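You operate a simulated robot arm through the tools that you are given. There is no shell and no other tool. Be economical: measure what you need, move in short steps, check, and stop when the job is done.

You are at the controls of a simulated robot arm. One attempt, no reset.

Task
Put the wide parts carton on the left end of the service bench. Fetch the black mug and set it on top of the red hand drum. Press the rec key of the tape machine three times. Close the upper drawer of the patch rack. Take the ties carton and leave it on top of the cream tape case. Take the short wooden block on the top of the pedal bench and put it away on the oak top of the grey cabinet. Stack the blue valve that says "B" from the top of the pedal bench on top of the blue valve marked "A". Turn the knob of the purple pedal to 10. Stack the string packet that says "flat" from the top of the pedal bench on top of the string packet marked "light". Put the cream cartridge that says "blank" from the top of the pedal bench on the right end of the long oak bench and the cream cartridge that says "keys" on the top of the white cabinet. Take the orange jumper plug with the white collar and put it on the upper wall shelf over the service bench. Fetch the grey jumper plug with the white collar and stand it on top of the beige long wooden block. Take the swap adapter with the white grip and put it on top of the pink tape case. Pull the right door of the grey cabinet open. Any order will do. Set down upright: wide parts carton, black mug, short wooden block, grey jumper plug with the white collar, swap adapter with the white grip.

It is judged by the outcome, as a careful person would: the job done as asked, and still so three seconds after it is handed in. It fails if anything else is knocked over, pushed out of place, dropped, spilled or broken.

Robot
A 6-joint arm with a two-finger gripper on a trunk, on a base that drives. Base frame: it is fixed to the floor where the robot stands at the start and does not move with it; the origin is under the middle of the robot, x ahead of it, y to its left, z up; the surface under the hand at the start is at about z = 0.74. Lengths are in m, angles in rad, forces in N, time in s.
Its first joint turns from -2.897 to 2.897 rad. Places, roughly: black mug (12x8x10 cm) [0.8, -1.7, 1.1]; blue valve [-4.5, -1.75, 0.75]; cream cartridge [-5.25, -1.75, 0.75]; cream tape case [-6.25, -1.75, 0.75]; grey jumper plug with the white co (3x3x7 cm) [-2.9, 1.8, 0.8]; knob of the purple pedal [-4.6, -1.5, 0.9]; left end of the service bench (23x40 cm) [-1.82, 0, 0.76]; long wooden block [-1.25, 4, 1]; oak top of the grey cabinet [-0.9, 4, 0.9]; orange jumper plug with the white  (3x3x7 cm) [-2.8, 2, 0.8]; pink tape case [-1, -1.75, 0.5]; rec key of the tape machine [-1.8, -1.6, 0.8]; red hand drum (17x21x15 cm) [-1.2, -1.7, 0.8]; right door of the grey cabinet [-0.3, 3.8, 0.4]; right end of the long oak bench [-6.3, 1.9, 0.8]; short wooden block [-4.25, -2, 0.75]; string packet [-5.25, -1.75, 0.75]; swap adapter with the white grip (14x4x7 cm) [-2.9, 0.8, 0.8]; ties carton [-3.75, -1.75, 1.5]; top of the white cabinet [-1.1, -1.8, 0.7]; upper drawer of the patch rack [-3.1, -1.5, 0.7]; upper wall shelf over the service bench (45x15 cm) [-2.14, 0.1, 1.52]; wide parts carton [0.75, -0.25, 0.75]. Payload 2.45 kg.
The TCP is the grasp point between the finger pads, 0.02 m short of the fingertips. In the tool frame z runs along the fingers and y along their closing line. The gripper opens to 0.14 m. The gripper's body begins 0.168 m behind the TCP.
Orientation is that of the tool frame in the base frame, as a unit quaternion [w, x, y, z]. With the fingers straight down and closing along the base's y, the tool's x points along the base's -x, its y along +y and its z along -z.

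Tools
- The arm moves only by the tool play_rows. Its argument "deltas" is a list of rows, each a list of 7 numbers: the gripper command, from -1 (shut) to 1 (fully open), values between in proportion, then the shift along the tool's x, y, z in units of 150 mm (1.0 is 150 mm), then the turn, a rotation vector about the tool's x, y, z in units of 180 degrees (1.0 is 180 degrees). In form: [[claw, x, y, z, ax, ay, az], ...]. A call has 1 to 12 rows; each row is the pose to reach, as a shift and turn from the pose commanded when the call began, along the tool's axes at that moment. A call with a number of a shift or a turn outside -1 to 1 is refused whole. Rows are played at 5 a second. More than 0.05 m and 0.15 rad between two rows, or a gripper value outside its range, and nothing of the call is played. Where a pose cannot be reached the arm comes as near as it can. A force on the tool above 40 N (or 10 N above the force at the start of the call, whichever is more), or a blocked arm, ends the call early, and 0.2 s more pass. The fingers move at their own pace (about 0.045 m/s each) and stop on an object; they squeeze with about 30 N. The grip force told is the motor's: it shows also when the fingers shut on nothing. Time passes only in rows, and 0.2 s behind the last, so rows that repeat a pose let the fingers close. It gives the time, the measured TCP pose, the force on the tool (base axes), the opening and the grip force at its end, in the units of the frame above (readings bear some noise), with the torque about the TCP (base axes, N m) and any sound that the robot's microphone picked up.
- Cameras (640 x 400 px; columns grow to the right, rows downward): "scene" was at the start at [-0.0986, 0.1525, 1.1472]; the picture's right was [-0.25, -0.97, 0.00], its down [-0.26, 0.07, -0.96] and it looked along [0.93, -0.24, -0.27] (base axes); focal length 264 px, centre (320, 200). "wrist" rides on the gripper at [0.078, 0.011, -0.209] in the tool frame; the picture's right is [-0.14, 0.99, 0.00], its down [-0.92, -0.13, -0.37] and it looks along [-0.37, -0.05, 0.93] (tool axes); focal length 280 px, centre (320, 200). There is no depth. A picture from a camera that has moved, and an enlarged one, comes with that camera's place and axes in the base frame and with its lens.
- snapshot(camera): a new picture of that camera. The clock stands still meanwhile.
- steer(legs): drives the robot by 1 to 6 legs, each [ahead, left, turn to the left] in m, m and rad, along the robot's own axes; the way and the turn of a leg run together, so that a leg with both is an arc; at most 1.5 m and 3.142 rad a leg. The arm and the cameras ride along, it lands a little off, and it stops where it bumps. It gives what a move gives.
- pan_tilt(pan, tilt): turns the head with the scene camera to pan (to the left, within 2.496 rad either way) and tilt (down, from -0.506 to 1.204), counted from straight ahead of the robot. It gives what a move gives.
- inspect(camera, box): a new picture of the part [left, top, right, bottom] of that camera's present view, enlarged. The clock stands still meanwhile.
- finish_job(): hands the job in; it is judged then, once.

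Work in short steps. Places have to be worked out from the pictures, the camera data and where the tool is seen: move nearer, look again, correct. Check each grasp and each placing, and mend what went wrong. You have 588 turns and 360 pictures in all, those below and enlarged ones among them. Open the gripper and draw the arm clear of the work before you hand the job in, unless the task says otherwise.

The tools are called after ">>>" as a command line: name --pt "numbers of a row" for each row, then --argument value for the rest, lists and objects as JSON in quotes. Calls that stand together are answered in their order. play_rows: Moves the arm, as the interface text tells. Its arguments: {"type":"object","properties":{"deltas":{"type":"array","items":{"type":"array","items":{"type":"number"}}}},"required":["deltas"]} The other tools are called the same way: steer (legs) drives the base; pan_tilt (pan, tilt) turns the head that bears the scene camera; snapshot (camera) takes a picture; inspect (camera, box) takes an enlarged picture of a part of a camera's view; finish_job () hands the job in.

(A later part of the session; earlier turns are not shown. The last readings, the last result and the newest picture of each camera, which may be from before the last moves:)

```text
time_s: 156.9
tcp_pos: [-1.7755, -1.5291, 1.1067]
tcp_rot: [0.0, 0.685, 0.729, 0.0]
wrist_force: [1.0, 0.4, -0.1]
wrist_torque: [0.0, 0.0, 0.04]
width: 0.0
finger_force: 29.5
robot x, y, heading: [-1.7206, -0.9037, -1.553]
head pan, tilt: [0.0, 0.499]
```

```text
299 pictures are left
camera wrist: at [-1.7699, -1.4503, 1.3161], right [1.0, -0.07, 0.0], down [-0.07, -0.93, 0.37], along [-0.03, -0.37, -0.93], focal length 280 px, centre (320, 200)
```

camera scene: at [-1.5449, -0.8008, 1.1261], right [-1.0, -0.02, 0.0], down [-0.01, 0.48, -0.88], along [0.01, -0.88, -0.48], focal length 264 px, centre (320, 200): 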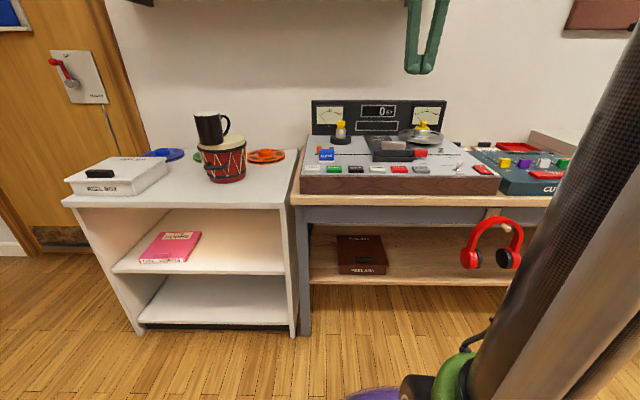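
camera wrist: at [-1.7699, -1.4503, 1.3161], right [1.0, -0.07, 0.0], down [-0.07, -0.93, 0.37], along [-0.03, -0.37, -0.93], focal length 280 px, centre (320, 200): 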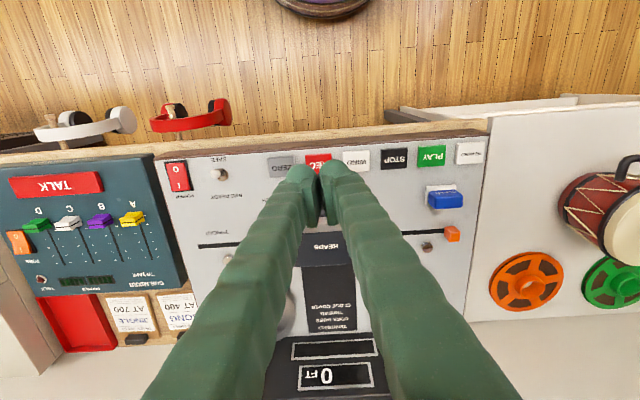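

REC key triangulates to about (-1.783,-1.569, top 0.823). I check the label and move above it.

>>> inspect --camera "scene" --box '[300, 130, 510, 210]'

>>> play_rows --pt "-1 -0.1 0.03 0.25 0 0 0" --pt "-1 -0.25 0.05 0.5 0 0 0" --pt "-1 -0.27 0.05 0.75 0 0 0" --pt "-1 -0.27 0.05 1 0 0 0"

>>> snapshot --camera "scene"

>>> snapshot --camera "wrist"

```text
3.05 times, centred on (405, 170) of scene
camera zoom: at [-1.5449, -0.8008, 1.1261], right [-1.0, -0.02, 0.0], down [-0.01, 0.48, -0.88], along [0.01, -0.88, -0.48], focal length 806 px, centre (61, 291)
```

zoom: 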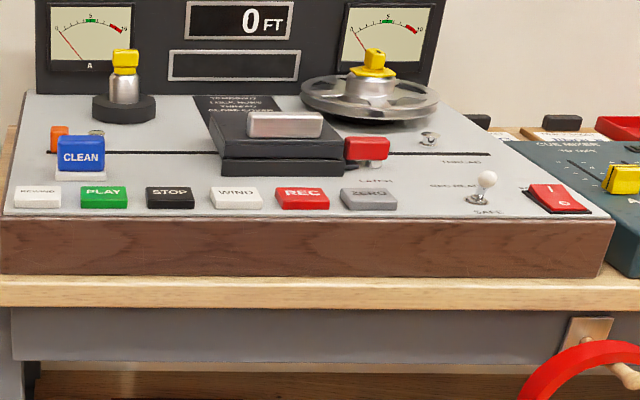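

```text
time_s: 157.9
tcp_pos: [-1.7654, -1.5712, 0.9577]
tcp_rot: [0.0, 0.684, 0.73, -0.001]
wrist_force: [-0.5, -0.4, 0.2]
wrist_torque: [-0.02, -0.01, 0.02]
width: 0.0
finger_force: 29.3
robot x, y, heading: [-1.7175, -0.9011, -1.555]
head pan, tilt: [0.0, 0.499]
```

```text
297 pictures are left
camera scene: at [-1.5449, -0.8008, 1.126], right [-1.0, -0.02, 0.0], down [-0.01, 0.48, -0.88], along [0.01, -0.88, -0.48], focal length 264 px, centre (320, 200)
```

scene: 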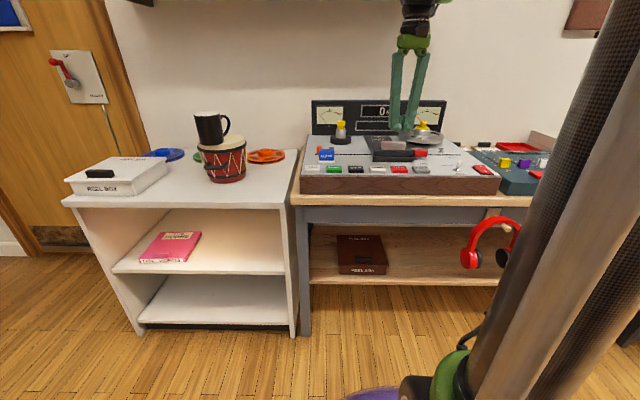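

```text
296 pictures are left
camera wrist: at [-1.7588, -1.4906, 1.1667], right [1.0, -0.07, 0.0], down [-0.07, -0.93, 0.37], along [-0.03, -0.37, -0.93], focal length 280 px, centre (320, 200)
```

wrist: 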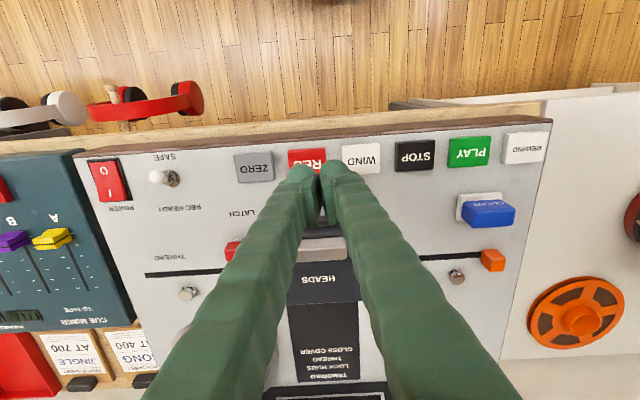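

REC key is 1.8 cm to the -x of the fingertips. I shift, lower to just above and make the first press slowly.

>>> play_rows --pt "-1 0 -0.12 0.2 0 0 0" --pt "-1 0 -0.12 0.45 0 0 0" --pt "-1 0 -0.12 0.65 0 0 0"

>>> inspect --camera "scene" --box '[340, 120, 450, 200]'

>>> play_rows --pt "-1 0 0 0.05 0 0 0" --pt "-1 0 0 0.09 0 0 0" --pt "-1 0 0 0.12 0 0 0"

```text
time_s: 158.7
tcp_pos: [-1.7826, -1.571, 0.858]
tcp_rot: [0.001, 0.684, 0.729, -0.001]
wrist_force: [-0.3, -0.3, 0.6]
wrist_torque: [0.01, 0.0, -0.03]
width: 0.0001
finger_force: 29.2
robot x, y, heading: [-1.7169, -0.9041, -1.554]
head pan, tilt: [0.0, 0.499]
```

```text
5.00 times, centred on (395, 160) of scene
camera zoom: at [-1.5449, -0.8008, 1.1261], right [-1.0, -0.02, 0.0], down [-0.01, 0.48, -0.88], along [0.01, -0.88, -0.48], focal length 1322 px, centre (-55, 400)
```

zoom: 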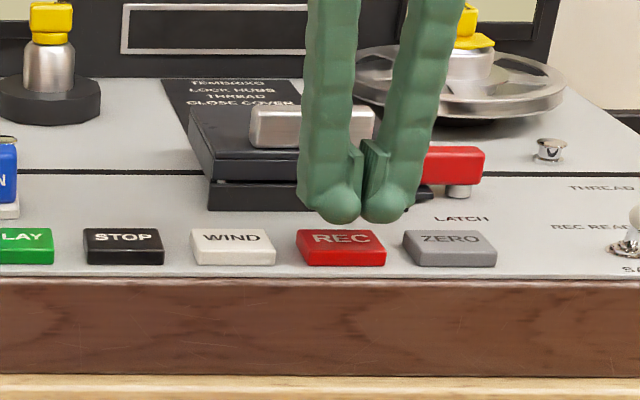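

```text
time_s: 159.5
tcp_pos: [-1.7824, -1.5705, 0.8417]
tcp_rot: [0.001, 0.684, 0.73, -0.001]
wrist_force: [-0.2, 0.8, -0.3]
wrist_torque: [-0.03, 0.01, 0.03]
width: 0.0
finger_force: 29.4
robot x, y, heading: [-1.7151, -0.903, -1.551]
head pan, tilt: [0.0, 0.499]
```

No contact yet; fingertips are ~1 cm right of key centre. I shift 1 cm and continue down slowly.

>>> play_rows --pt "-1 0 0.07 0 0 0 0" --pt "-1 0 0.07 0.02 0 0 0" --pt "-1 0 0.07 0.04 0 0 0" --pt "-1 0 0.07 0.06 0 0 0" --pt "-1 0 0.07 0.06 0 0 0"

>>> inspect --camera "scene" --box '[340, 120, 450, 200]'

```text
time_s: 160.7
tcp_pos: [-1.7729, -1.5707, 0.8321]
tcp_rot: [0.001, 0.684, 0.729, -0.001]
wrist_force: [-1.5, 2.2, 12.1]
wrist_torque: [0.06, 0.04, 0.0]
width: 0.0061
finger_force: 29.2
robot x, y, heading: [-1.7173, -0.9035, -1.554]
head pan, tilt: [0.0, 0.499]
heard: click
```

```text
5.00 times, centred on (395, 160) of scene
camera zoom: at [-1.5449, -0.8004, 1.126], right [-1.0, -0.02, 0.0], down [-0.01, 0.48, -0.88], along [0.01, -0.88, -0.48], focal length 1322 px, centre (-55, 400)
```

zoom: 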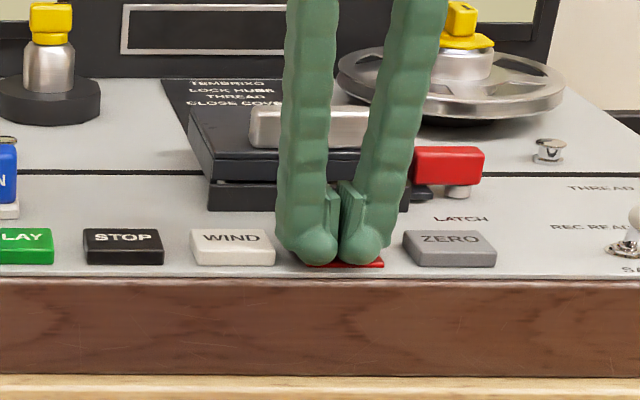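

One click. I release and watch for the release, then press again.

>>> play_rows --pt "-1 0 0.03 -0.06 0 0 0" --pt "-1 0 0.03 -0.14 0 0 0" --pt "-1 0 0.03 -0.14 0 0 0" --pt "-1 0 0.03 -0.14 0 0 0"

>>> inspect --camera "scene" --box '[340, 120, 450, 200]'

>>> play_rows --pt "-1 0 0 0.07 0 0 0" --pt "-1 0 0 0.1 0 0 0" --pt "-1 0 0 0.12 0 0 0" --pt "-1 0 0 0.14 0 0 0" --pt "-1 0 0 0.14 0 0 0"

```text
time_s: 161.7
tcp_pos: [-1.769, -1.5692, 0.8528]
tcp_rot: [0.001, 0.684, 0.73, 0.0]
wrist_force: [0.2, -0.9, 0.0]
wrist_torque: [0.02, 0.01, 0.01]
width: 0.0
finger_force: 29.6
robot x, y, heading: [-1.7184, -0.8986, -1.556]
head pan, tilt: [0.0, 0.499]
```

```text
5.00 times, centred on (395, 160) of scene
camera zoom: at [-1.5449, -0.8008, 1.1261], right [-1.0, -0.02, 0.0], down [-0.01, 0.48, -0.88], along [0.01, -0.88, -0.48], focal length 1322 px, centre (-55, 400)
```

zoom: 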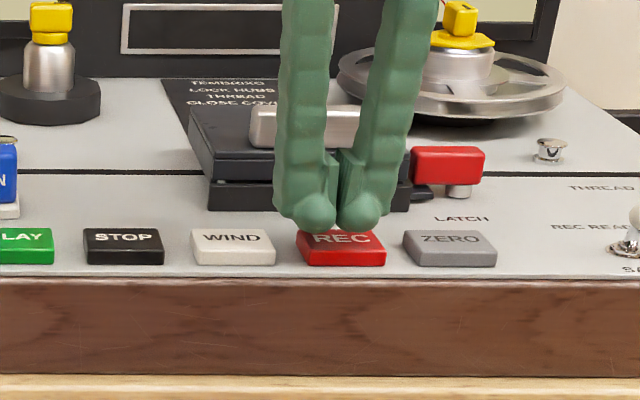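

```text
time_s: 162.9
tcp_pos: [-1.7691, -1.5707, 0.8323]
tcp_rot: [0.0, 0.683, 0.73, -0.001]
wrist_force: [0.2, -0.9, 11.7]
wrist_torque: [0.02, -0.01, 0.02]
width: 0.0058
finger_force: 29.4
robot x, y, heading: [-1.719, -0.9024, -1.56]
head pan, tilt: [0.0, 0.499]
heard: click
```

Second click. Release, then the third press, then rise.

>>> play_rows --pt "-1 0 0 -0.06 0 0 0" --pt "-1 0 0 -0.14 0 0 0" --pt "-1 0 0 -0.14 0 0 0" --pt "-1 0 0 -0.14 0 0 0"

>>> play_rows --pt "-1 0 0 0.07 0 0 0" --pt "-1 0 0 0.1 0 0 0" --pt "-1 0 0 0.12 0 0 0" --pt "-1 0 0 0.14 0 0 0" --pt "-1 0 0 0.14 0 0 0"

>>> play_rows --pt "-1 0 0 -0.2 0 0 0" --pt "-1 0 0 -0.5 0 0 0" --pt "-1 0 0 -0.8 0 0 0" --pt "-1 0 0 -1 0 0 0"

```text
time_s: 163.9
tcp_pos: [-1.7691, -1.5712, 0.8536]
tcp_rot: [0.001, 0.684, 0.73, -0.001]
wrist_force: [-0.2, 0.9, 0.7]
wrist_torque: [-0.02, 0.05, 0.0]
width: 0.0
finger_force: 29.3
robot x, y, heading: [-1.7208, -0.9044, -1.556]
head pan, tilt: [0.0, 0.499]
```

```text
time_s: 165.1
tcp_pos: [-1.7685, -1.5704, 0.8333]
tcp_rot: [0.001, 0.684, 0.729, -0.001]
wrist_force: [-2.1, 1.8, 10.8]
wrist_torque: [0.04, 0.04, 0.0]
width: 0.0062
finger_force: 29.2
robot x, y, heading: [-1.7166, -0.9009, -1.553]
head pan, tilt: [0.0, 0.499]
heard: click
```

```text
time_s: 166.1
tcp_pos: [-1.7687, -1.5693, 0.982]
tcp_rot: [0.0, 0.683, 0.73, 0.0]
wrist_force: [0.0, -0.2, -0.1]
wrist_torque: [0.02, 0.0, -0.02]
width: 0.0
finger_force: 29.9
robot x, y, heading: [-1.7187, -0.9017, -1.557]
head pan, tilt: [0.0, 0.499]
```

Three presses registered. Next, the patch rack drawer: raise a bit and strafe right, then look.

>>> play_rows --pt "-1 0.2 0 -0.2 0 0 0" --pt "-1 0.4 0 -0.45 0 0 0" --pt "-1 0.7 0 -0.6 0 0 0" --pt "-1 1 0 -0.7 0 0 0"

>>> steer --legs '[[0, -1.15, 0]]'

>>> snapshot --camera "scene"

>>> snapshot --camera "wrist"

```text
refused: row 3 steps farther than a row can; nothing moved
```

```text
time_s: 172.0
tcp_pos: [-2.9106, -1.5908, 0.983]
tcp_rot: [0.001, 0.683, 0.73, -0.001]
wrist_force: [-0.4, 0.2, -0.4]
wrist_torque: [0.0, -0.01, -0.02]
width: 0.0
finger_force: 28.8
robot x, y, heading: [-2.8637, -0.925, -1.551]
head pan, tilt: [0.0, 0.499]
```

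```text
292 pictures are left
camera scene: at [-2.6896, -0.8208, 1.1261], right [-1.0, -0.02, 0.0], down [-0.01, 0.48, -0.88], along [0.02, -0.88, -0.48], focal length 264 px, centre (320, 200)
```

scene: 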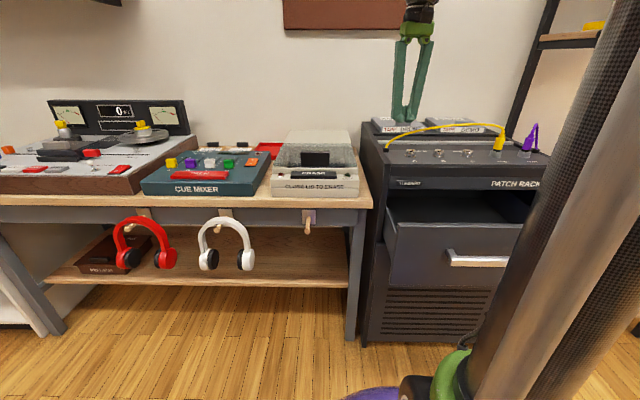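

```text
291 pictures are left
camera wrist: at [-2.9044, -1.511, 1.1921], right [1.0, -0.07, 0.0], down [-0.06, -0.93, 0.37], along [-0.03, -0.37, -0.93], focal length 280 px, centre (320, 200)
```

wrist: 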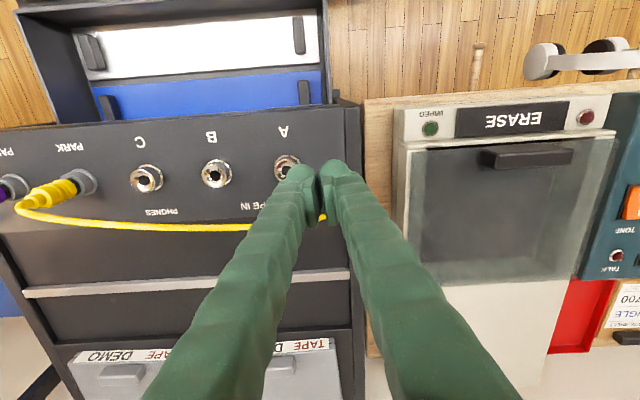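

The open drawer's front is at y≈-1.38, handle near (-3.09, z 0.67). I back off and centre on it, then lower the closed fingers in front of it.

>>> steer --legs '[[-0.32, -0.19, 0]]'

>>> play_rows --pt "-1 0 0 0.3 0 0 0" --pt "-1 0 0 0.6 0 0 0" --pt "-1 0 0 0.9 0 0 0"

>>> snapshot --camera "scene"

>>> snapshot --camera "wrist"

```text
time_s: 174.3
tcp_pos: [-3.1085, -1.2716, 0.9829]
tcp_rot: [0.001, 0.682, 0.731, 0.0]
wrist_force: [0.4, 0.3, -0.2]
wrist_torque: [0.02, 0.03, -0.01]
width: 0.0001
finger_force: 29.8
robot x, y, heading: [-3.0607, -0.6066, -1.551]
head pan, tilt: [0.0, 0.499]
```

```text
time_s: 175.1
tcp_pos: [-3.1074, -1.2725, 0.8491]
tcp_rot: [0.001, 0.682, 0.731, -0.001]
wrist_force: [0.7, -0.6, 0.3]
wrist_torque: [-0.03, 0.02, 0.02]
width: 0.0
finger_force: 29.0
robot x, y, heading: [-3.0603, -0.6054, -1.551]
head pan, tilt: [0.0, 0.499]
```

```text
290 pictures are left
camera scene: at [-2.8887, -0.5031, 1.126], right [-1.0, -0.02, 0.0], down [-0.01, 0.48, -0.88], along [0.02, -0.88, -0.48], focal length 264 px, centre (320, 200)
```

scene: 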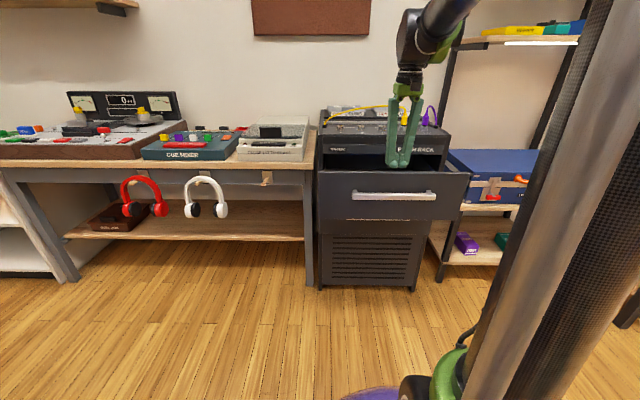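

```text
289 pictures are left
camera wrist: at [-3.1027, -1.193, 1.0577], right [1.0, -0.07, 0.0], down [-0.06, -0.93, 0.37], along [-0.03, -0.37, -0.93], focal length 280 px, centre (320, 200)
```

wrist: 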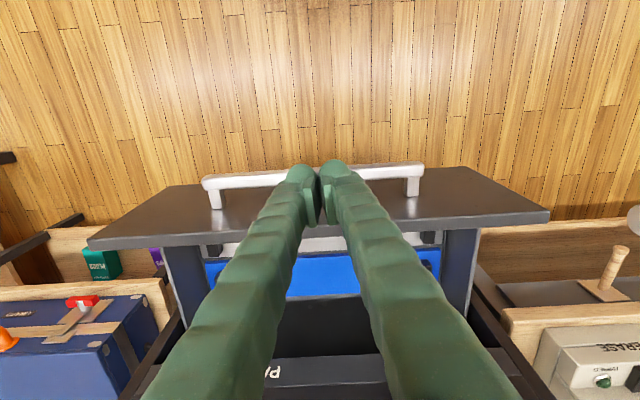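

Fingers are in front of the panel; I lower to z 0.72 (above the handle) and push toward the rack.

>>> play_rows --pt "-1 0.05 0 0.3 0 0 0" --pt "-1 0.05 0 0.6 0 0 0" --pt "-1 0.05 0 0.86 0 0 0"

>>> play_rows --pt "-1 -0.2 0 0 0 0 0" --pt "-1 -0.4 0 0 0 0 0" --pt "-1 -0.6 0 0 0 0 0" --pt "-1 -0.8 0 0 0 0 0" --pt "-1 -1 0 0 0 0 0"

>>> snapshot --camera "scene"

```text
time_s: 175.9
tcp_pos: [-3.1076, -1.2651, 0.7186]
tcp_rot: [0.001, 0.682, 0.731, 0.0]
wrist_force: [0.1, 0.1, 0.5]
wrist_torque: [-0.02, -0.02, -0.02]
width: 0.0
finger_force: 29.0
robot x, y, heading: [-3.0627, -0.6103, -1.552]
head pan, tilt: [0.0, 0.499]
```

```text
time_s: 177.1
tcp_pos: [-3.097, -1.4175, 0.7186]
tcp_rot: [0.0, 0.681, 0.732, 0.0]
wrist_force: [-0.3, -0.5, 0.8]
wrist_torque: [-0.02, 0.04, -0.02]
width: 0.0
finger_force: 29.6
robot x, y, heading: [-3.0656, -0.6068, -1.552]
head pan, tilt: [0.0, 0.499]
```

```text
288 pictures are left
camera scene: at [-2.8887, -0.503, 1.126], right [-1.0, -0.02, 0.0], down [-0.01, 0.48, -0.88], along [0.02, -0.88, -0.48], focal length 264 px, centre (320, 200)
```

scene: 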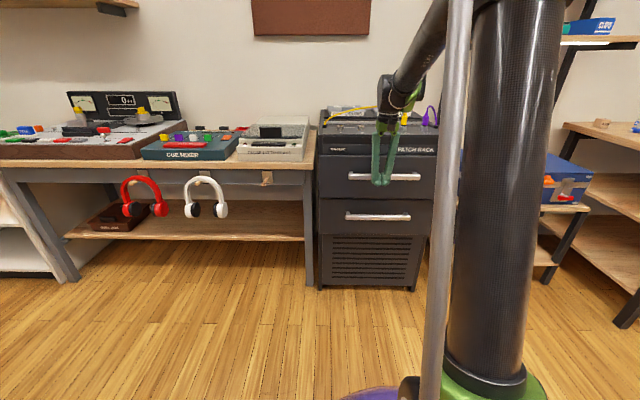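

The drawer has gone in nearly or fully. I push a little further to make sure it's shut.

>>> play_rows --pt "-1 -0.06 0 0 0 0 0" --pt "-1 -0.12 0 0 0 0 0" --pt "-1 -0.18 0 0 0 0 0" --pt "-1 -0.24 0 0 0 0 0"

>>> inspect --camera "scene" --box '[300, 95, 460, 300]'

```text
time_s: 178.1
tcp_pos: [-3.0953, -1.4503, 0.72]
tcp_rot: [0.0, 0.682, 0.731, 0.001]
wrist_force: [-1.3, 20.7, -4.0]
wrist_torque: [0.29, -0.02, -0.21]
width: 0.0
finger_force: 29.2
robot x, y, heading: [-3.062, -0.6062, -1.555]
head pan, tilt: [0.0, 0.499]
```

```text
1.95 times, centred on (380, 198) of scene
camera zoom: at [-2.8888, -0.5025, 1.126], right [-1.0, -0.02, 0.0], down [-0.01, 0.48, -0.88], along [0.02, -0.88, -0.48], focal length 516 px, centre (203, 205)
```

zoom: 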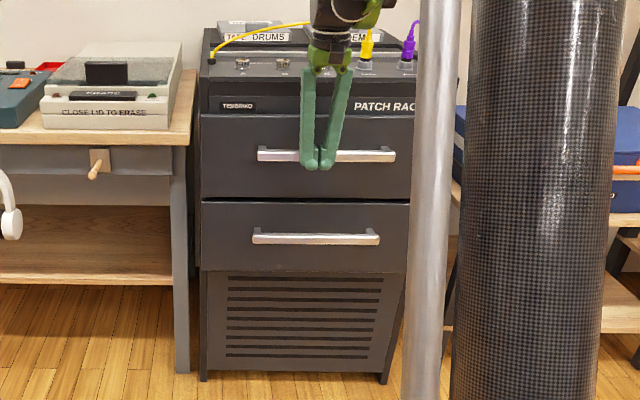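

Resistance of 20 N: the drawer is shut. I back the base off, raise the arm and go look at the ladder shelf.

>>> steer --legs '[[-0.15, 0, -0.02]]'

>>> play_rows --pt "-1 0 0 -0.3 0 0 0" --pt "-1 0 0 -0.6 0 0 0" --pt "-1 0 0 -0.9 0 0 0"

>>> play_rows --pt "-1 0 0 -0.3 0 0 0" --pt "-1 0 0 -0.6 0 0 0" --pt "-1 0 0 -0.9 0 0 0"

>>> steer --legs '[[0, -0.45, 0]]'

>>> pan_tilt --pan -0.15 --tilt -0.05

>>> snapshot --camera "scene"

```text
time_s: 179.5
tcp_pos: [-3.1139, -1.3012, 0.7196]
tcp_rot: [0.0, 0.689, 0.725, -0.001]
wrist_force: [0.5, -0.2, -0.2]
wrist_torque: [0.01, 0.02, -0.03]
width: 0.0002
finger_force: 29.7
robot x, y, heading: [-3.0647, -0.4577, -1.571]
head pan, tilt: [0.0, 0.499]
```

```text
time_s: 180.3
tcp_pos: [-3.1132, -1.3012, 0.8549]
tcp_rot: [0.001, 0.688, 0.725, 0.001]
wrist_force: [-0.3, 0.4, -0.6]
wrist_torque: [0.02, 0.01, 0.01]
width: 0.0
finger_force: 29.3
robot x, y, heading: [-3.065, -0.4568, -1.564]
head pan, tilt: [0.0, 0.499]
```

```text
time_s: 181.1
tcp_pos: [-3.1152, -1.302, 0.9916]
tcp_rot: [0.001, 0.689, 0.725, -0.001]
wrist_force: [-0.3, 0.5, 0.1]
wrist_torque: [0.03, 0.04, -0.01]
width: 0.0001
finger_force: 28.8
robot x, y, heading: [-3.0615, -0.4561, -1.575]
head pan, tilt: [0.0, 0.499]
```

```text
time_s: 183.8
tcp_pos: [-3.563, -1.3026, 0.9902]
tcp_rot: [0.0, 0.688, 0.726, 0.0]
wrist_force: [0.2, -0.8, 0.5]
wrist_torque: [-0.02, -0.01, -0.03]
width: 0.0
finger_force: 29.3
robot x, y, heading: [-3.5131, -0.4561, -1.561]
head pan, tilt: [0.0, 0.499]
```

```text
time_s: 184.8
tcp_pos: [-3.5629, -1.3027, 0.9909]
tcp_rot: [0.001, 0.688, 0.726, 0.0]
wrist_force: [0.4, 1.3, -0.6]
wrist_torque: [-0.05, 0.04, -0.02]
width: 0.0
finger_force: 29.7
robot x, y, heading: [-3.5146, -0.4566, -1.566]
head pan, tilt: [-0.15, -0.051]
```

```text
286 pictures are left
camera scene: at [-3.354, -0.3546, 1.1766], right [-0.99, 0.14, 0.0], down [-0.01, -0.05, -1.0], along [-0.14, -0.99, 0.05], focal length 264 px, centre (320, 200)
```

scene: 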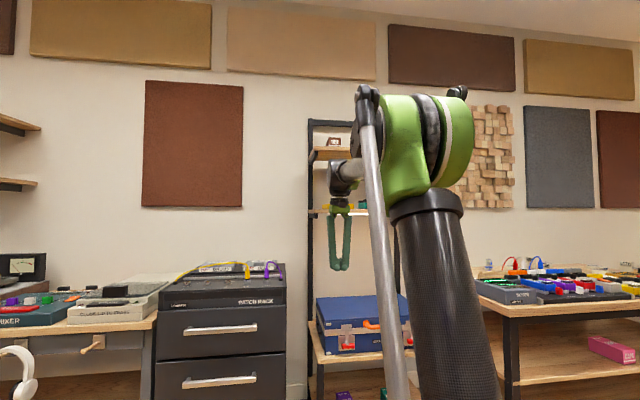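

The arm hides the ladder shelf; I move further right so it appears left of the arm.

>>> steer --legs '[[0, -0.5, 0]]'

>>> pan_tilt --pan 0.2 --tilt -0.1

>>> snapshot --camera "scene"

>>> inspect --camera "scene" --box '[220, 80, 380, 220]'

```text
time_s: 187.8
tcp_pos: [-4.0649, -1.3075, 0.9907]
tcp_rot: [0.001, 0.686, 0.728, 0.0]
wrist_force: [-0.5, -0.6, -1.1]
wrist_torque: [0.02, -0.05, -0.01]
width: 0.0
finger_force: 29.5
robot x, y, heading: [-4.0194, -0.4612, -1.559]
head pan, tilt: [-0.15, -0.051]
```

```text
time_s: 188.6
tcp_pos: [-4.0658, -1.3059, 0.9902]
tcp_rot: [0.001, 0.686, 0.728, 0.0]
wrist_force: [0.7, -0.6, 0.0]
wrist_torque: [-0.04, -0.02, -0.05]
width: 0.0001
finger_force: 29.0
robot x, y, heading: [-4.0226, -0.4595, -1.561]
head pan, tilt: [0.201, -0.099]
```

```text
285 pictures are left
camera scene: at [-3.8291, -0.3553, 1.181], right [-0.98, -0.21, 0.0], down [0.02, -0.1, -1.0], along [0.21, -0.97, 0.1], focal length 264 px, centre (320, 200)
```

scene: 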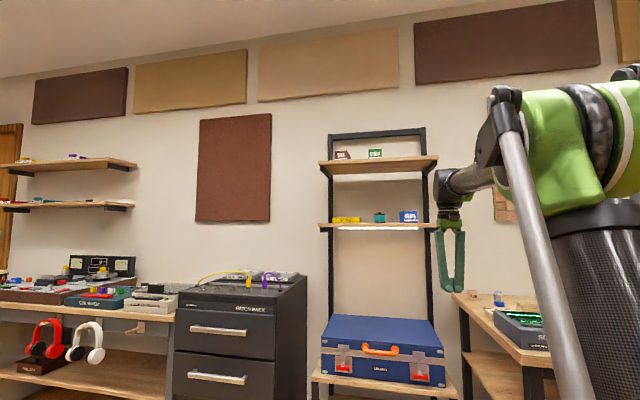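

```text
2.86 times, centred on (300, 150) of scene
camera zoom: at [-3.8291, -0.3553, 1.181], right [-0.98, -0.21, 0.0], down [0.02, -0.1, -1.0], along [0.21, -0.97, 0.1], focal length 755 px, centre (377, 343)
```

zoom: 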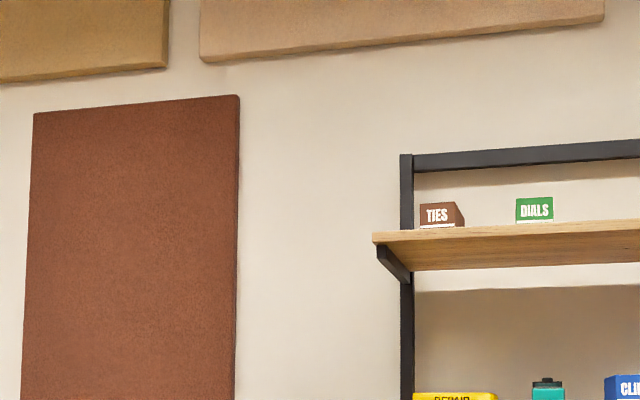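

TIES carton is on the top ladder shelf's left end, about (-3.65,-1.75,1.56). I raise the arm here in the open and tilt it forward.

>>> play_rows --pt "-1 0 0 -0.3 0 0 0" --pt "-1 0 0 -0.6 0 0 0" --pt "-1 0 0 -0.9 0 0 0"

>>> play_rows --pt "-1 0 0 -0.2 0 -0.04 0" --pt "-1 0 0 -0.4 0 -0.08 0" --pt "-1 0 0 -0.6 0 -0.12 0" --pt "-1 0 0 -0.8 0 -0.16 0" --pt "-1 0 0 -1 0 -0.2 0" --pt "-1 0 0 -1 0 -0.24 0"

>>> snapshot --camera "scene"

```text
time_s: 189.4
tcp_pos: [-4.0667, -1.3064, 1.1265]
tcp_rot: [0.0, 0.687, 0.727, 0.0]
wrist_force: [-0.1, -0.3, 0.6]
wrist_torque: [0.03, 0.02, -0.01]
width: 0.0001
finger_force: 29.1
robot x, y, heading: [-4.0247, -0.4614, -1.56]
head pan, tilt: [0.201, -0.099]
```

```text
time_s: 190.8
tcp_pos: [-4.0655, -1.3067, 1.2763]
tcp_rot: [0.27, 0.638, 0.675, -0.254]
wrist_force: [0.6, -0.8, -0.2]
wrist_torque: [0.03, -0.03, 0.0]
width: 0.0
finger_force: 29.3
robot x, y, heading: [-4.0234, -0.4595, -1.564]
head pan, tilt: [0.201, -0.099]
```

```text
283 pictures are left
camera scene: at [-3.8291, -0.3556, 1.181], right [-0.98, -0.21, 0.0], down [0.02, -0.1, -1.0], along [0.21, -0.97, 0.1], focal length 264 px, centre (320, 200)
```

scene: 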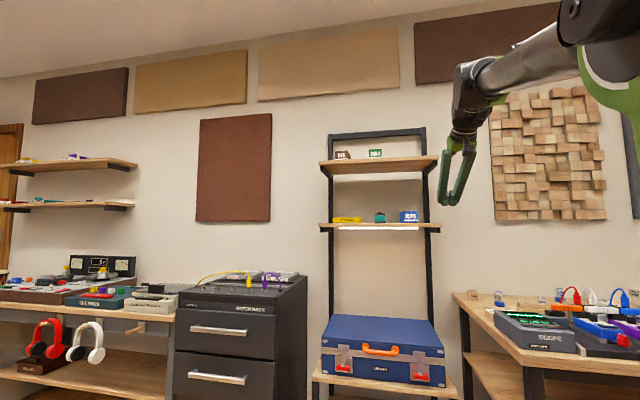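

Continue raising and tilting.

>>> play_rows --pt "-1 -0.17 0 -0.18 0 -0.04 0" --pt "-1 -0.34 0 -0.36 0 -0.08 0" --pt "-1 -0.51 0 -0.54 0 -0.12 0" --pt "-1 -0.68 0 -0.72 0 -0.16 0" --pt "-1 -0.82 0 -0.87 0 -0.18 0"

>>> play_rows --pt "1 -0.2 0 -0.05 0 0 0" --pt "1 -0.4 0 -0.1 0 0 0" --pt "1 -0.6 0 -0.15 0 0 0" --pt "1 -0.75 0 -0.2 0 0 0" --pt "1 -0.75 0 -0.2 0 0 0"

>>> snapshot --camera "wrist"

```text
time_s: 192.0
tcp_pos: [-4.0657, -1.3072, 1.4553]
tcp_rot: [0.447, 0.542, 0.574, -0.421]
wrist_force: [0.0, -0.2, 0.4]
wrist_torque: [0.01, 0.02, 0.0]
width: 0.0002
finger_force: 29.4
robot x, y, heading: [-4.0211, -0.4646, -1.563]
head pan, tilt: [0.201, -0.099]
```

```text
time_s: 193.2
tcp_pos: [-4.0642, -1.3042, 1.5711]
tcp_rot: [0.446, 0.542, 0.574, -0.422]
wrist_force: [-0.3, 0.5, -0.7]
wrist_torque: [-0.01, 0.0, 0.0]
width: 0.106
finger_force: 0.1
robot x, y, heading: [-4.0196, -0.465, -1.563]
head pan, tilt: [0.201, -0.099]
```

```text
282 pictures are left
camera wrist: at [-4.0675, -1.0826, 1.5482], right [0.99, 0.02, 0.13], down [-0.14, 0.12, 0.98], along [0.01, -0.99, 0.12], focal length 280 px, centre (320, 200)
```

wrist: 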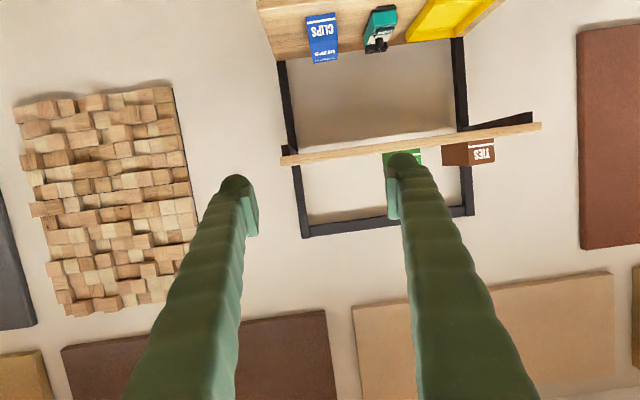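

Fingers level with the carton. I move the base left 0.43 and ahead 0.33, then look again.

>>> steer --legs '[[0, 0.427, 0], [0.33, 0, 0]]'

>>> snapshot --camera "wrist"

>>> snapshot --camera "scene"

```text
time_s: 197.6
tcp_pos: [-3.6403, -1.6366, 1.5715]
tcp_rot: [0.445, 0.544, 0.572, -0.423]
wrist_force: [-0.5, 0.5, -0.2]
wrist_torque: [-0.01, 0.0, 0.02]
width: 0.14
finger_force: 0.1
robot x, y, heading: [-3.594, -0.7949, -1.562]
head pan, tilt: [0.201, -0.099]
```

```text
281 pictures are left
camera wrist: at [-3.6406, -1.4134, 1.548], right [0.99, 0.02, 0.13], down [-0.13, 0.12, 0.98], along [0.0, -0.99, 0.12], focal length 280 px, centre (320, 200)
```

wrist: 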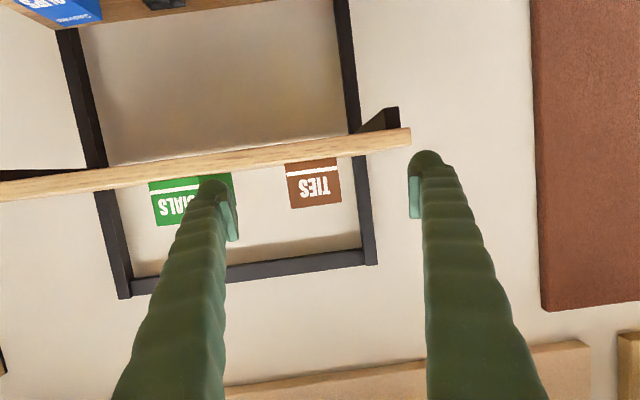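

```text
280 pictures are left
camera scene: at [-3.3986, -0.687, 1.181], right [-0.98, -0.2, 0.0], down [0.02, -0.1, -1.0], along [0.2, -0.97, 0.1], focal length 264 px, centre (320, 200)
```

scene: 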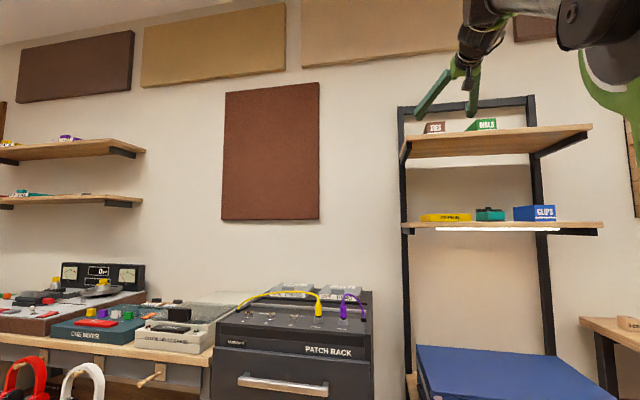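

Carton centred between fingers, front at about y=-1.78. I advance 0.10 and check.

>>> play_rows --pt "0.6 -0.08 -0.02 0.2 0 0 0" --pt "0.6 -0.16 -0.025 0.42 0 0 0" --pt "0.6 -0.241 -0.025 0.627 0 0 0"

>>> snapshot --camera "wrist"

```text
time_s: 198.4
tcp_pos: [-3.637, -1.735, 1.585]
tcp_rot: [0.445, 0.543, 0.572, -0.423]
wrist_force: [1.0, 0.8, 1.3]
wrist_torque: [0.04, -0.01, -0.02]
width: 0.1119
finger_force: 0.1
robot x, y, heading: [-3.5906, -0.7926, -1.569]
head pan, tilt: [0.201, -0.099]
```

```text
279 pictures are left
camera wrist: at [-3.6392, -1.5127, 1.5607], right [0.99, 0.02, 0.13], down [-0.13, 0.12, 0.98], along [0.0, -0.99, 0.13], focal length 280 px, centre (320, 200)
```

wrist: 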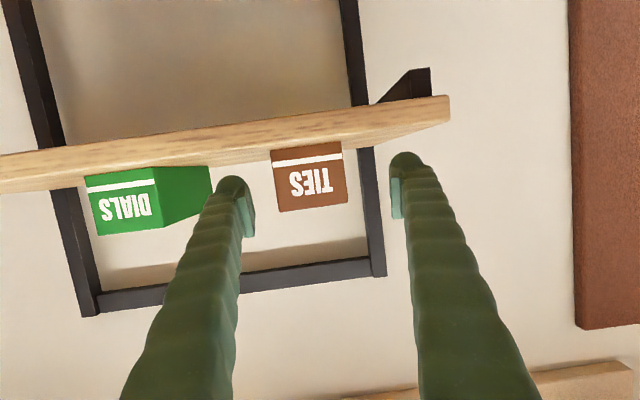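

Front face at y≈-1.776; centre ~9 mm to -x. I advance 6 cm, close and lift.

>>> play_rows --pt "0.6 -0.05 -0.06 0.2 0 0 0" --pt "0.6 -0.098 -0.06 0.388 0 0 0" --pt "-1 -0.098 -0.06 0.388 0 0 0" --pt "-1 -0.098 -0.06 0.388 0 0 0" --pt "-1 -0.098 -0.06 0.388 0 0 0" --pt "-1 -0.098 -0.06 0.388 0 0 0" --pt "-1 -0.098 -0.06 0.388 0 0 0" --pt "-1 -0.2 -0.06 0.36 0 0 0" --pt "-1 -0.35 -0.06 0.32 0 0 0"

>>> snapshot --camera "wrist"

```text
time_s: 200.4
tcp_pos: [-3.6418, -1.787, 1.5921]
tcp_rot: [0.445, 0.544, 0.573, -0.422]
wrist_force: [-0.1, 0.1, -2.4]
wrist_torque: [0.15, 0.0, -0.01]
width: 0.0718
finger_force: 30.3
out of reach, approached as far as the arm can: row 8, 9
robot x, y, heading: [-3.5925, -0.7922, -1.57]
head pan, tilt: [0.201, -0.099]
```

```text
278 pictures are left
camera wrist: at [-3.6439, -1.5648, 1.568], right [0.99, 0.02, 0.13], down [-0.13, 0.12, 0.98], along [0.0, -0.99, 0.12], focal length 280 px, centre (320, 200)
```

wrist: 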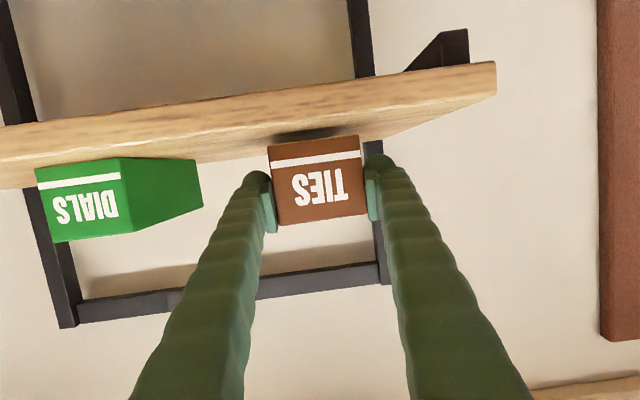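

Lifted slightly but at the reach limit. I retract a bit while raising, then back off the base.

>>> play_rows --pt "-1 -0.05 0 -0.2 0 0 0" --pt "-1 -0.05 0 -0.4 0 0 0" --pt "-1 -0.03 0 -0.695 0 0 0"

>>> steer --legs '[[-0.35, 0, 0]]'

>>> snapshot --camera "wrist"

```text
time_s: 201.2
tcp_pos: [-3.6481, -1.6883, 1.6212]
tcp_rot: [0.444, 0.544, 0.572, -0.423]
wrist_force: [0.0, -1.0, -2.8]
wrist_torque: [0.13, -0.01, 0.01]
width: 0.0721
finger_force: 30.0
robot x, y, heading: [-3.5941, -0.7902, -1.564]
head pan, tilt: [0.201, -0.099]
```

```text
time_s: 203.5
tcp_pos: [-3.6496, -1.3375, 1.6229]
tcp_rot: [0.446, 0.543, 0.573, -0.422]
wrist_force: [0.2, -0.9, -2.1]
wrist_torque: [0.13, -0.02, 0.02]
width: 0.0719
finger_force: 30.2
robot x, y, heading: [-3.5925, -0.4439, -1.572]
head pan, tilt: [0.201, -0.099]
```

```text
277 pictures are left
camera wrist: at [-3.6498, -1.1152, 1.5985], right [0.99, 0.02, 0.13], down [-0.13, 0.12, 0.98], along [0.0, -0.99, 0.12], focal length 280 px, centre (320, 200)
```

wrist: 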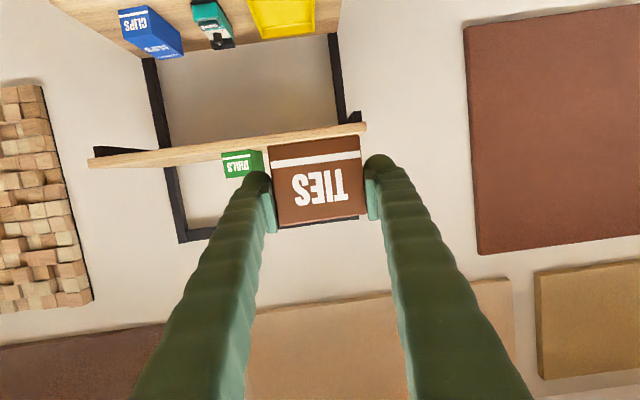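

Held well. I lower the arm toward travelling height and drive along the pedal bench, viewing it.

>>> play_rows --pt "-1 0.3 0 0.075 0 0 0" --pt "-1 0.6 0 0.15 0 0 0" --pt "-1 0.9 0 0.227 0 0 0"

>>> play_rows --pt "-1 0.3 0 0.075 0 0 0" --pt "-1 0.6 0 0.15 0 0 0" --pt "-1 0.9 0 0.227 0 0 0"

>>> steer --legs '[[0, -1.4, 0]]'

>>> pan_tilt --pan 0.2 --tilt 0.4

>>> snapshot --camera "scene"

```text
time_s: 204.3
tcp_pos: [-3.6492, -1.3379, 1.4828]
tcp_rot: [0.445, 0.544, 0.573, -0.422]
wrist_force: [0.2, 0.2, -2.2]
wrist_torque: [0.12, 0.0, -0.01]
width: 0.0713
finger_force: 29.8
robot x, y, heading: [-3.5925, -0.4456, -1.567]
head pan, tilt: [0.201, -0.099]
```

```text
time_s: 205.1
tcp_pos: [-3.6493, -1.3379, 1.3415]
tcp_rot: [0.445, 0.543, 0.573, -0.423]
wrist_force: [0.1, 0.3, -2.9]
wrist_torque: [0.13, 0.0, -0.02]
width: 0.0716
finger_force: 30.4
robot x, y, heading: [-3.5933, -0.4406, -1.569]
head pan, tilt: [0.201, -0.099]
```

```text
time_s: 212.1
tcp_pos: [-5.0565, -1.3396, 1.3428]
tcp_rot: [0.444, 0.545, 0.572, -0.423]
wrist_force: [-0.4, -0.1, -1.7]
wrist_torque: [0.16, 0.0, 0.0]
width: 0.0714
finger_force: 30.5
robot x, y, heading: [-4.9948, -0.4463, -1.573]
head pan, tilt: [0.201, -0.099]
```

```text
time_s: 213.0
tcp_pos: [-5.055, -1.3387, 1.3422]
tcp_rot: [0.444, 0.545, 0.571, -0.424]
wrist_force: [-0.3, -0.8, -2.0]
wrist_torque: [0.12, 0.02, 0.0]
width: 0.071
finger_force: 29.9
robot x, y, heading: [-4.995, -0.4487, -1.574]
head pan, tilt: [0.201, 0.4]
```

```text
276 pictures are left
camera scene: at [-4.7988, -0.3464, 1.1353], right [-0.98, -0.2, 0.0], down [-0.08, 0.38, -0.92], along [0.18, -0.9, -0.39], focal length 264 px, centre (320, 200)
```

scene: 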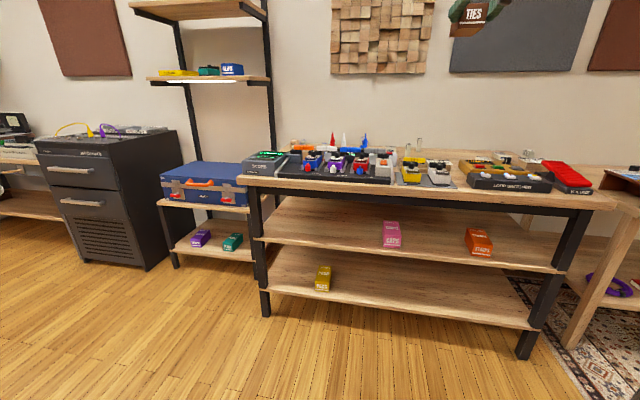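

Pedal bench spread out before me. Zoom in on the bench top.

>>> inspect --camera "scene" --box '[230, 125, 430, 215]'

>>> inspect --camera "scene" --box '[390, 125, 640, 215]'

```text
3.20 times, centred on (330, 170) of scene
camera zoom: at [-4.7988, -0.3464, 1.1353], right [-0.98, -0.2, 0.0], down [-0.08, 0.38, -0.92], along [0.18, -0.9, -0.39], focal length 846 px, centre (288, 296)
```

zoom: 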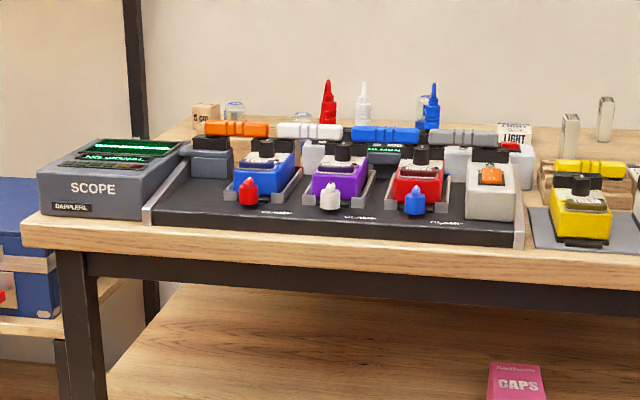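

```text
2.56 times, centred on (515, 170) of scene
camera zoom: at [-4.7988, -0.3464, 1.1353], right [-0.98, -0.2, 0.0], down [-0.08, 0.38, -0.92], along [0.18, -0.9, -0.39], focal length 677 px, centre (-179, 277)
```

zoom: 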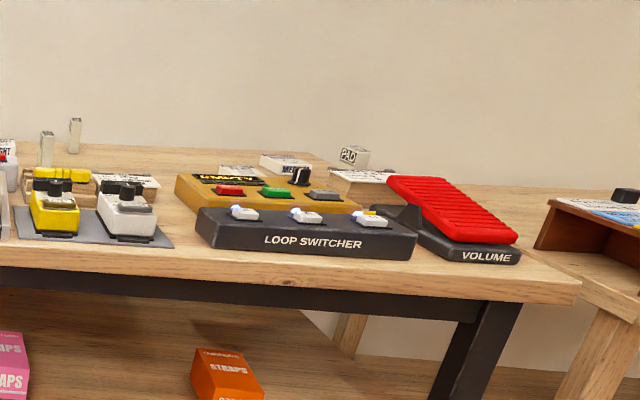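

On to the next bench with the tape case: strafe right 1.15 m.

>>> steer --legs '[[0, -1.15, 0]]'

>>> snapshot --camera "scene"

```text
time_s: 218.9
tcp_pos: [-6.2178, -1.3333, 1.3438]
tcp_rot: [0.442, 0.548, 0.57, -0.425]
wrist_force: [0.2, -0.1, -1.7]
wrist_torque: [0.1, -0.01, 0.0]
width: 0.0711
finger_force: 30.0
robot x, y, heading: [-6.1507, -0.4385, -1.579]
head pan, tilt: [0.201, 0.4]
```

```text
273 pictures are left
camera scene: at [-5.9555, -0.3423, 1.1352], right [-0.98, -0.19, 0.0], down [-0.07, 0.38, -0.92], along [0.18, -0.9, -0.39], focal length 264 px, centre (320, 200)
```

scene: 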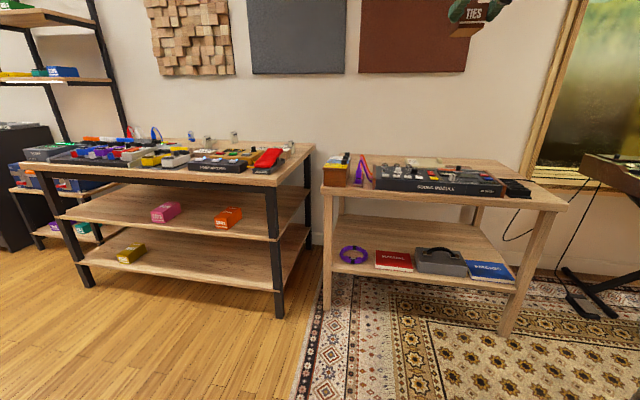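

>>> inspect --camera "scene" --box '[310, 135, 550, 215]'

>>> snapshot --camera "wrist"

```text
2.67 times, centred on (430, 175) of scene
camera zoom: at [-5.9555, -0.3423, 1.1352], right [-0.98, -0.19, 0.0], down [-0.07, 0.38, -0.92], along [0.18, -0.9, -0.39], focal length 705 px, centre (27, 267)
```

zoom: 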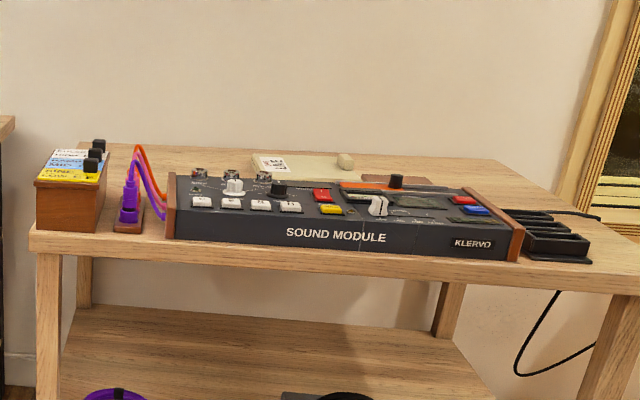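

```text
271 pictures are left
camera wrist: at [-6.2161, -1.1114, 1.3195], right [0.99, 0.01, 0.13], down [-0.13, 0.12, 0.98], along [-0.01, -0.99, 0.12], focal length 280 px, centre (320, 200)
```

wrist: 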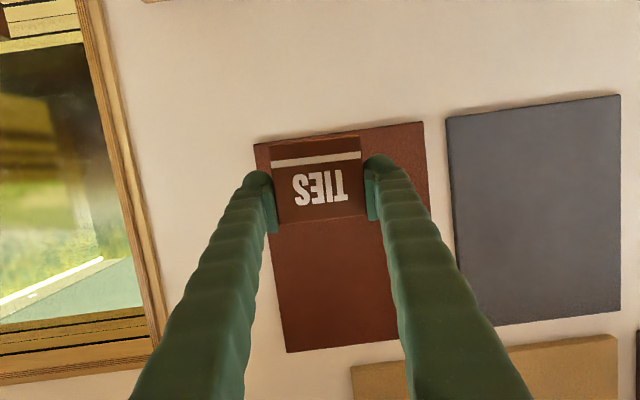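

The cream case lies flat behind the sound module at about (-6.22,-1.76). I drive ahead to view it more steeply.

>>> steer --legs '[[0.38, 0, 0.01]]'

>>> pan_tilt --pan -0.05 --tilt 0.5

>>> snapshot --camera "scene"

>>> inspect --camera "scene" --box '[220, 90, 480, 220]'

```text
time_s: 221.3
tcp_pos: [-6.2156, -1.7176, 1.3431]
tcp_rot: [0.443, 0.546, 0.57, -0.424]
wrist_force: [-0.4, 0.3, -3.1]
wrist_torque: [0.15, -0.01, -0.01]
width: 0.0709
finger_force: 30.0
robot x, y, heading: [-6.1488, -0.825, -1.57]
head pan, tilt: [0.201, 0.4]
```

```text
time_s: 222.1
tcp_pos: [-6.2151, -1.7178, 1.3433]
tcp_rot: [0.443, 0.546, 0.571, -0.424]
wrist_force: [-0.5, -0.4, -1.7]
wrist_torque: [0.11, 0.0, 0.02]
width: 0.0709
finger_force: 29.9
robot x, y, heading: [-6.1536, -0.8247, -1.575]
head pan, tilt: [-0.051, 0.499]
```

```text
270 pictures are left
camera scene: at [-5.981, -0.7249, 1.1261], right [-1.0, 0.05, 0.0], down [0.03, 0.48, -0.88], along [-0.05, -0.88, -0.48], focal length 264 px, centre (320, 200)
```

scene: 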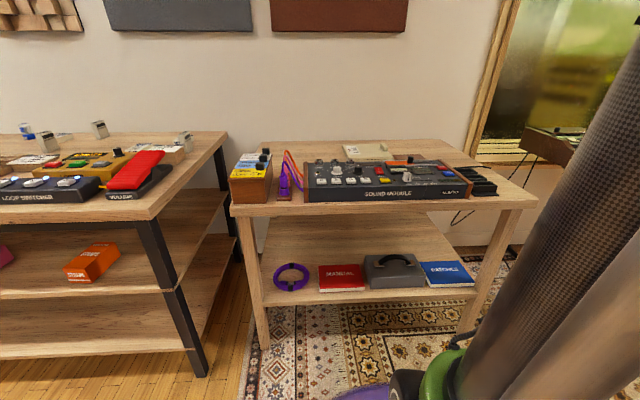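

```text
2.46 times, centred on (350, 155) of scene
camera zoom: at [-5.981, -0.7249, 1.1261], right [-1.0, 0.05, 0.0], down [0.03, 0.48, -0.88], along [-0.05, -0.88, -0.48], focal length 651 px, centre (246, 311)
```

zoom: 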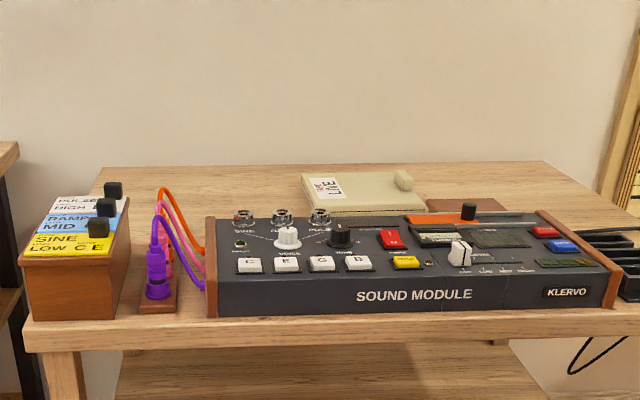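

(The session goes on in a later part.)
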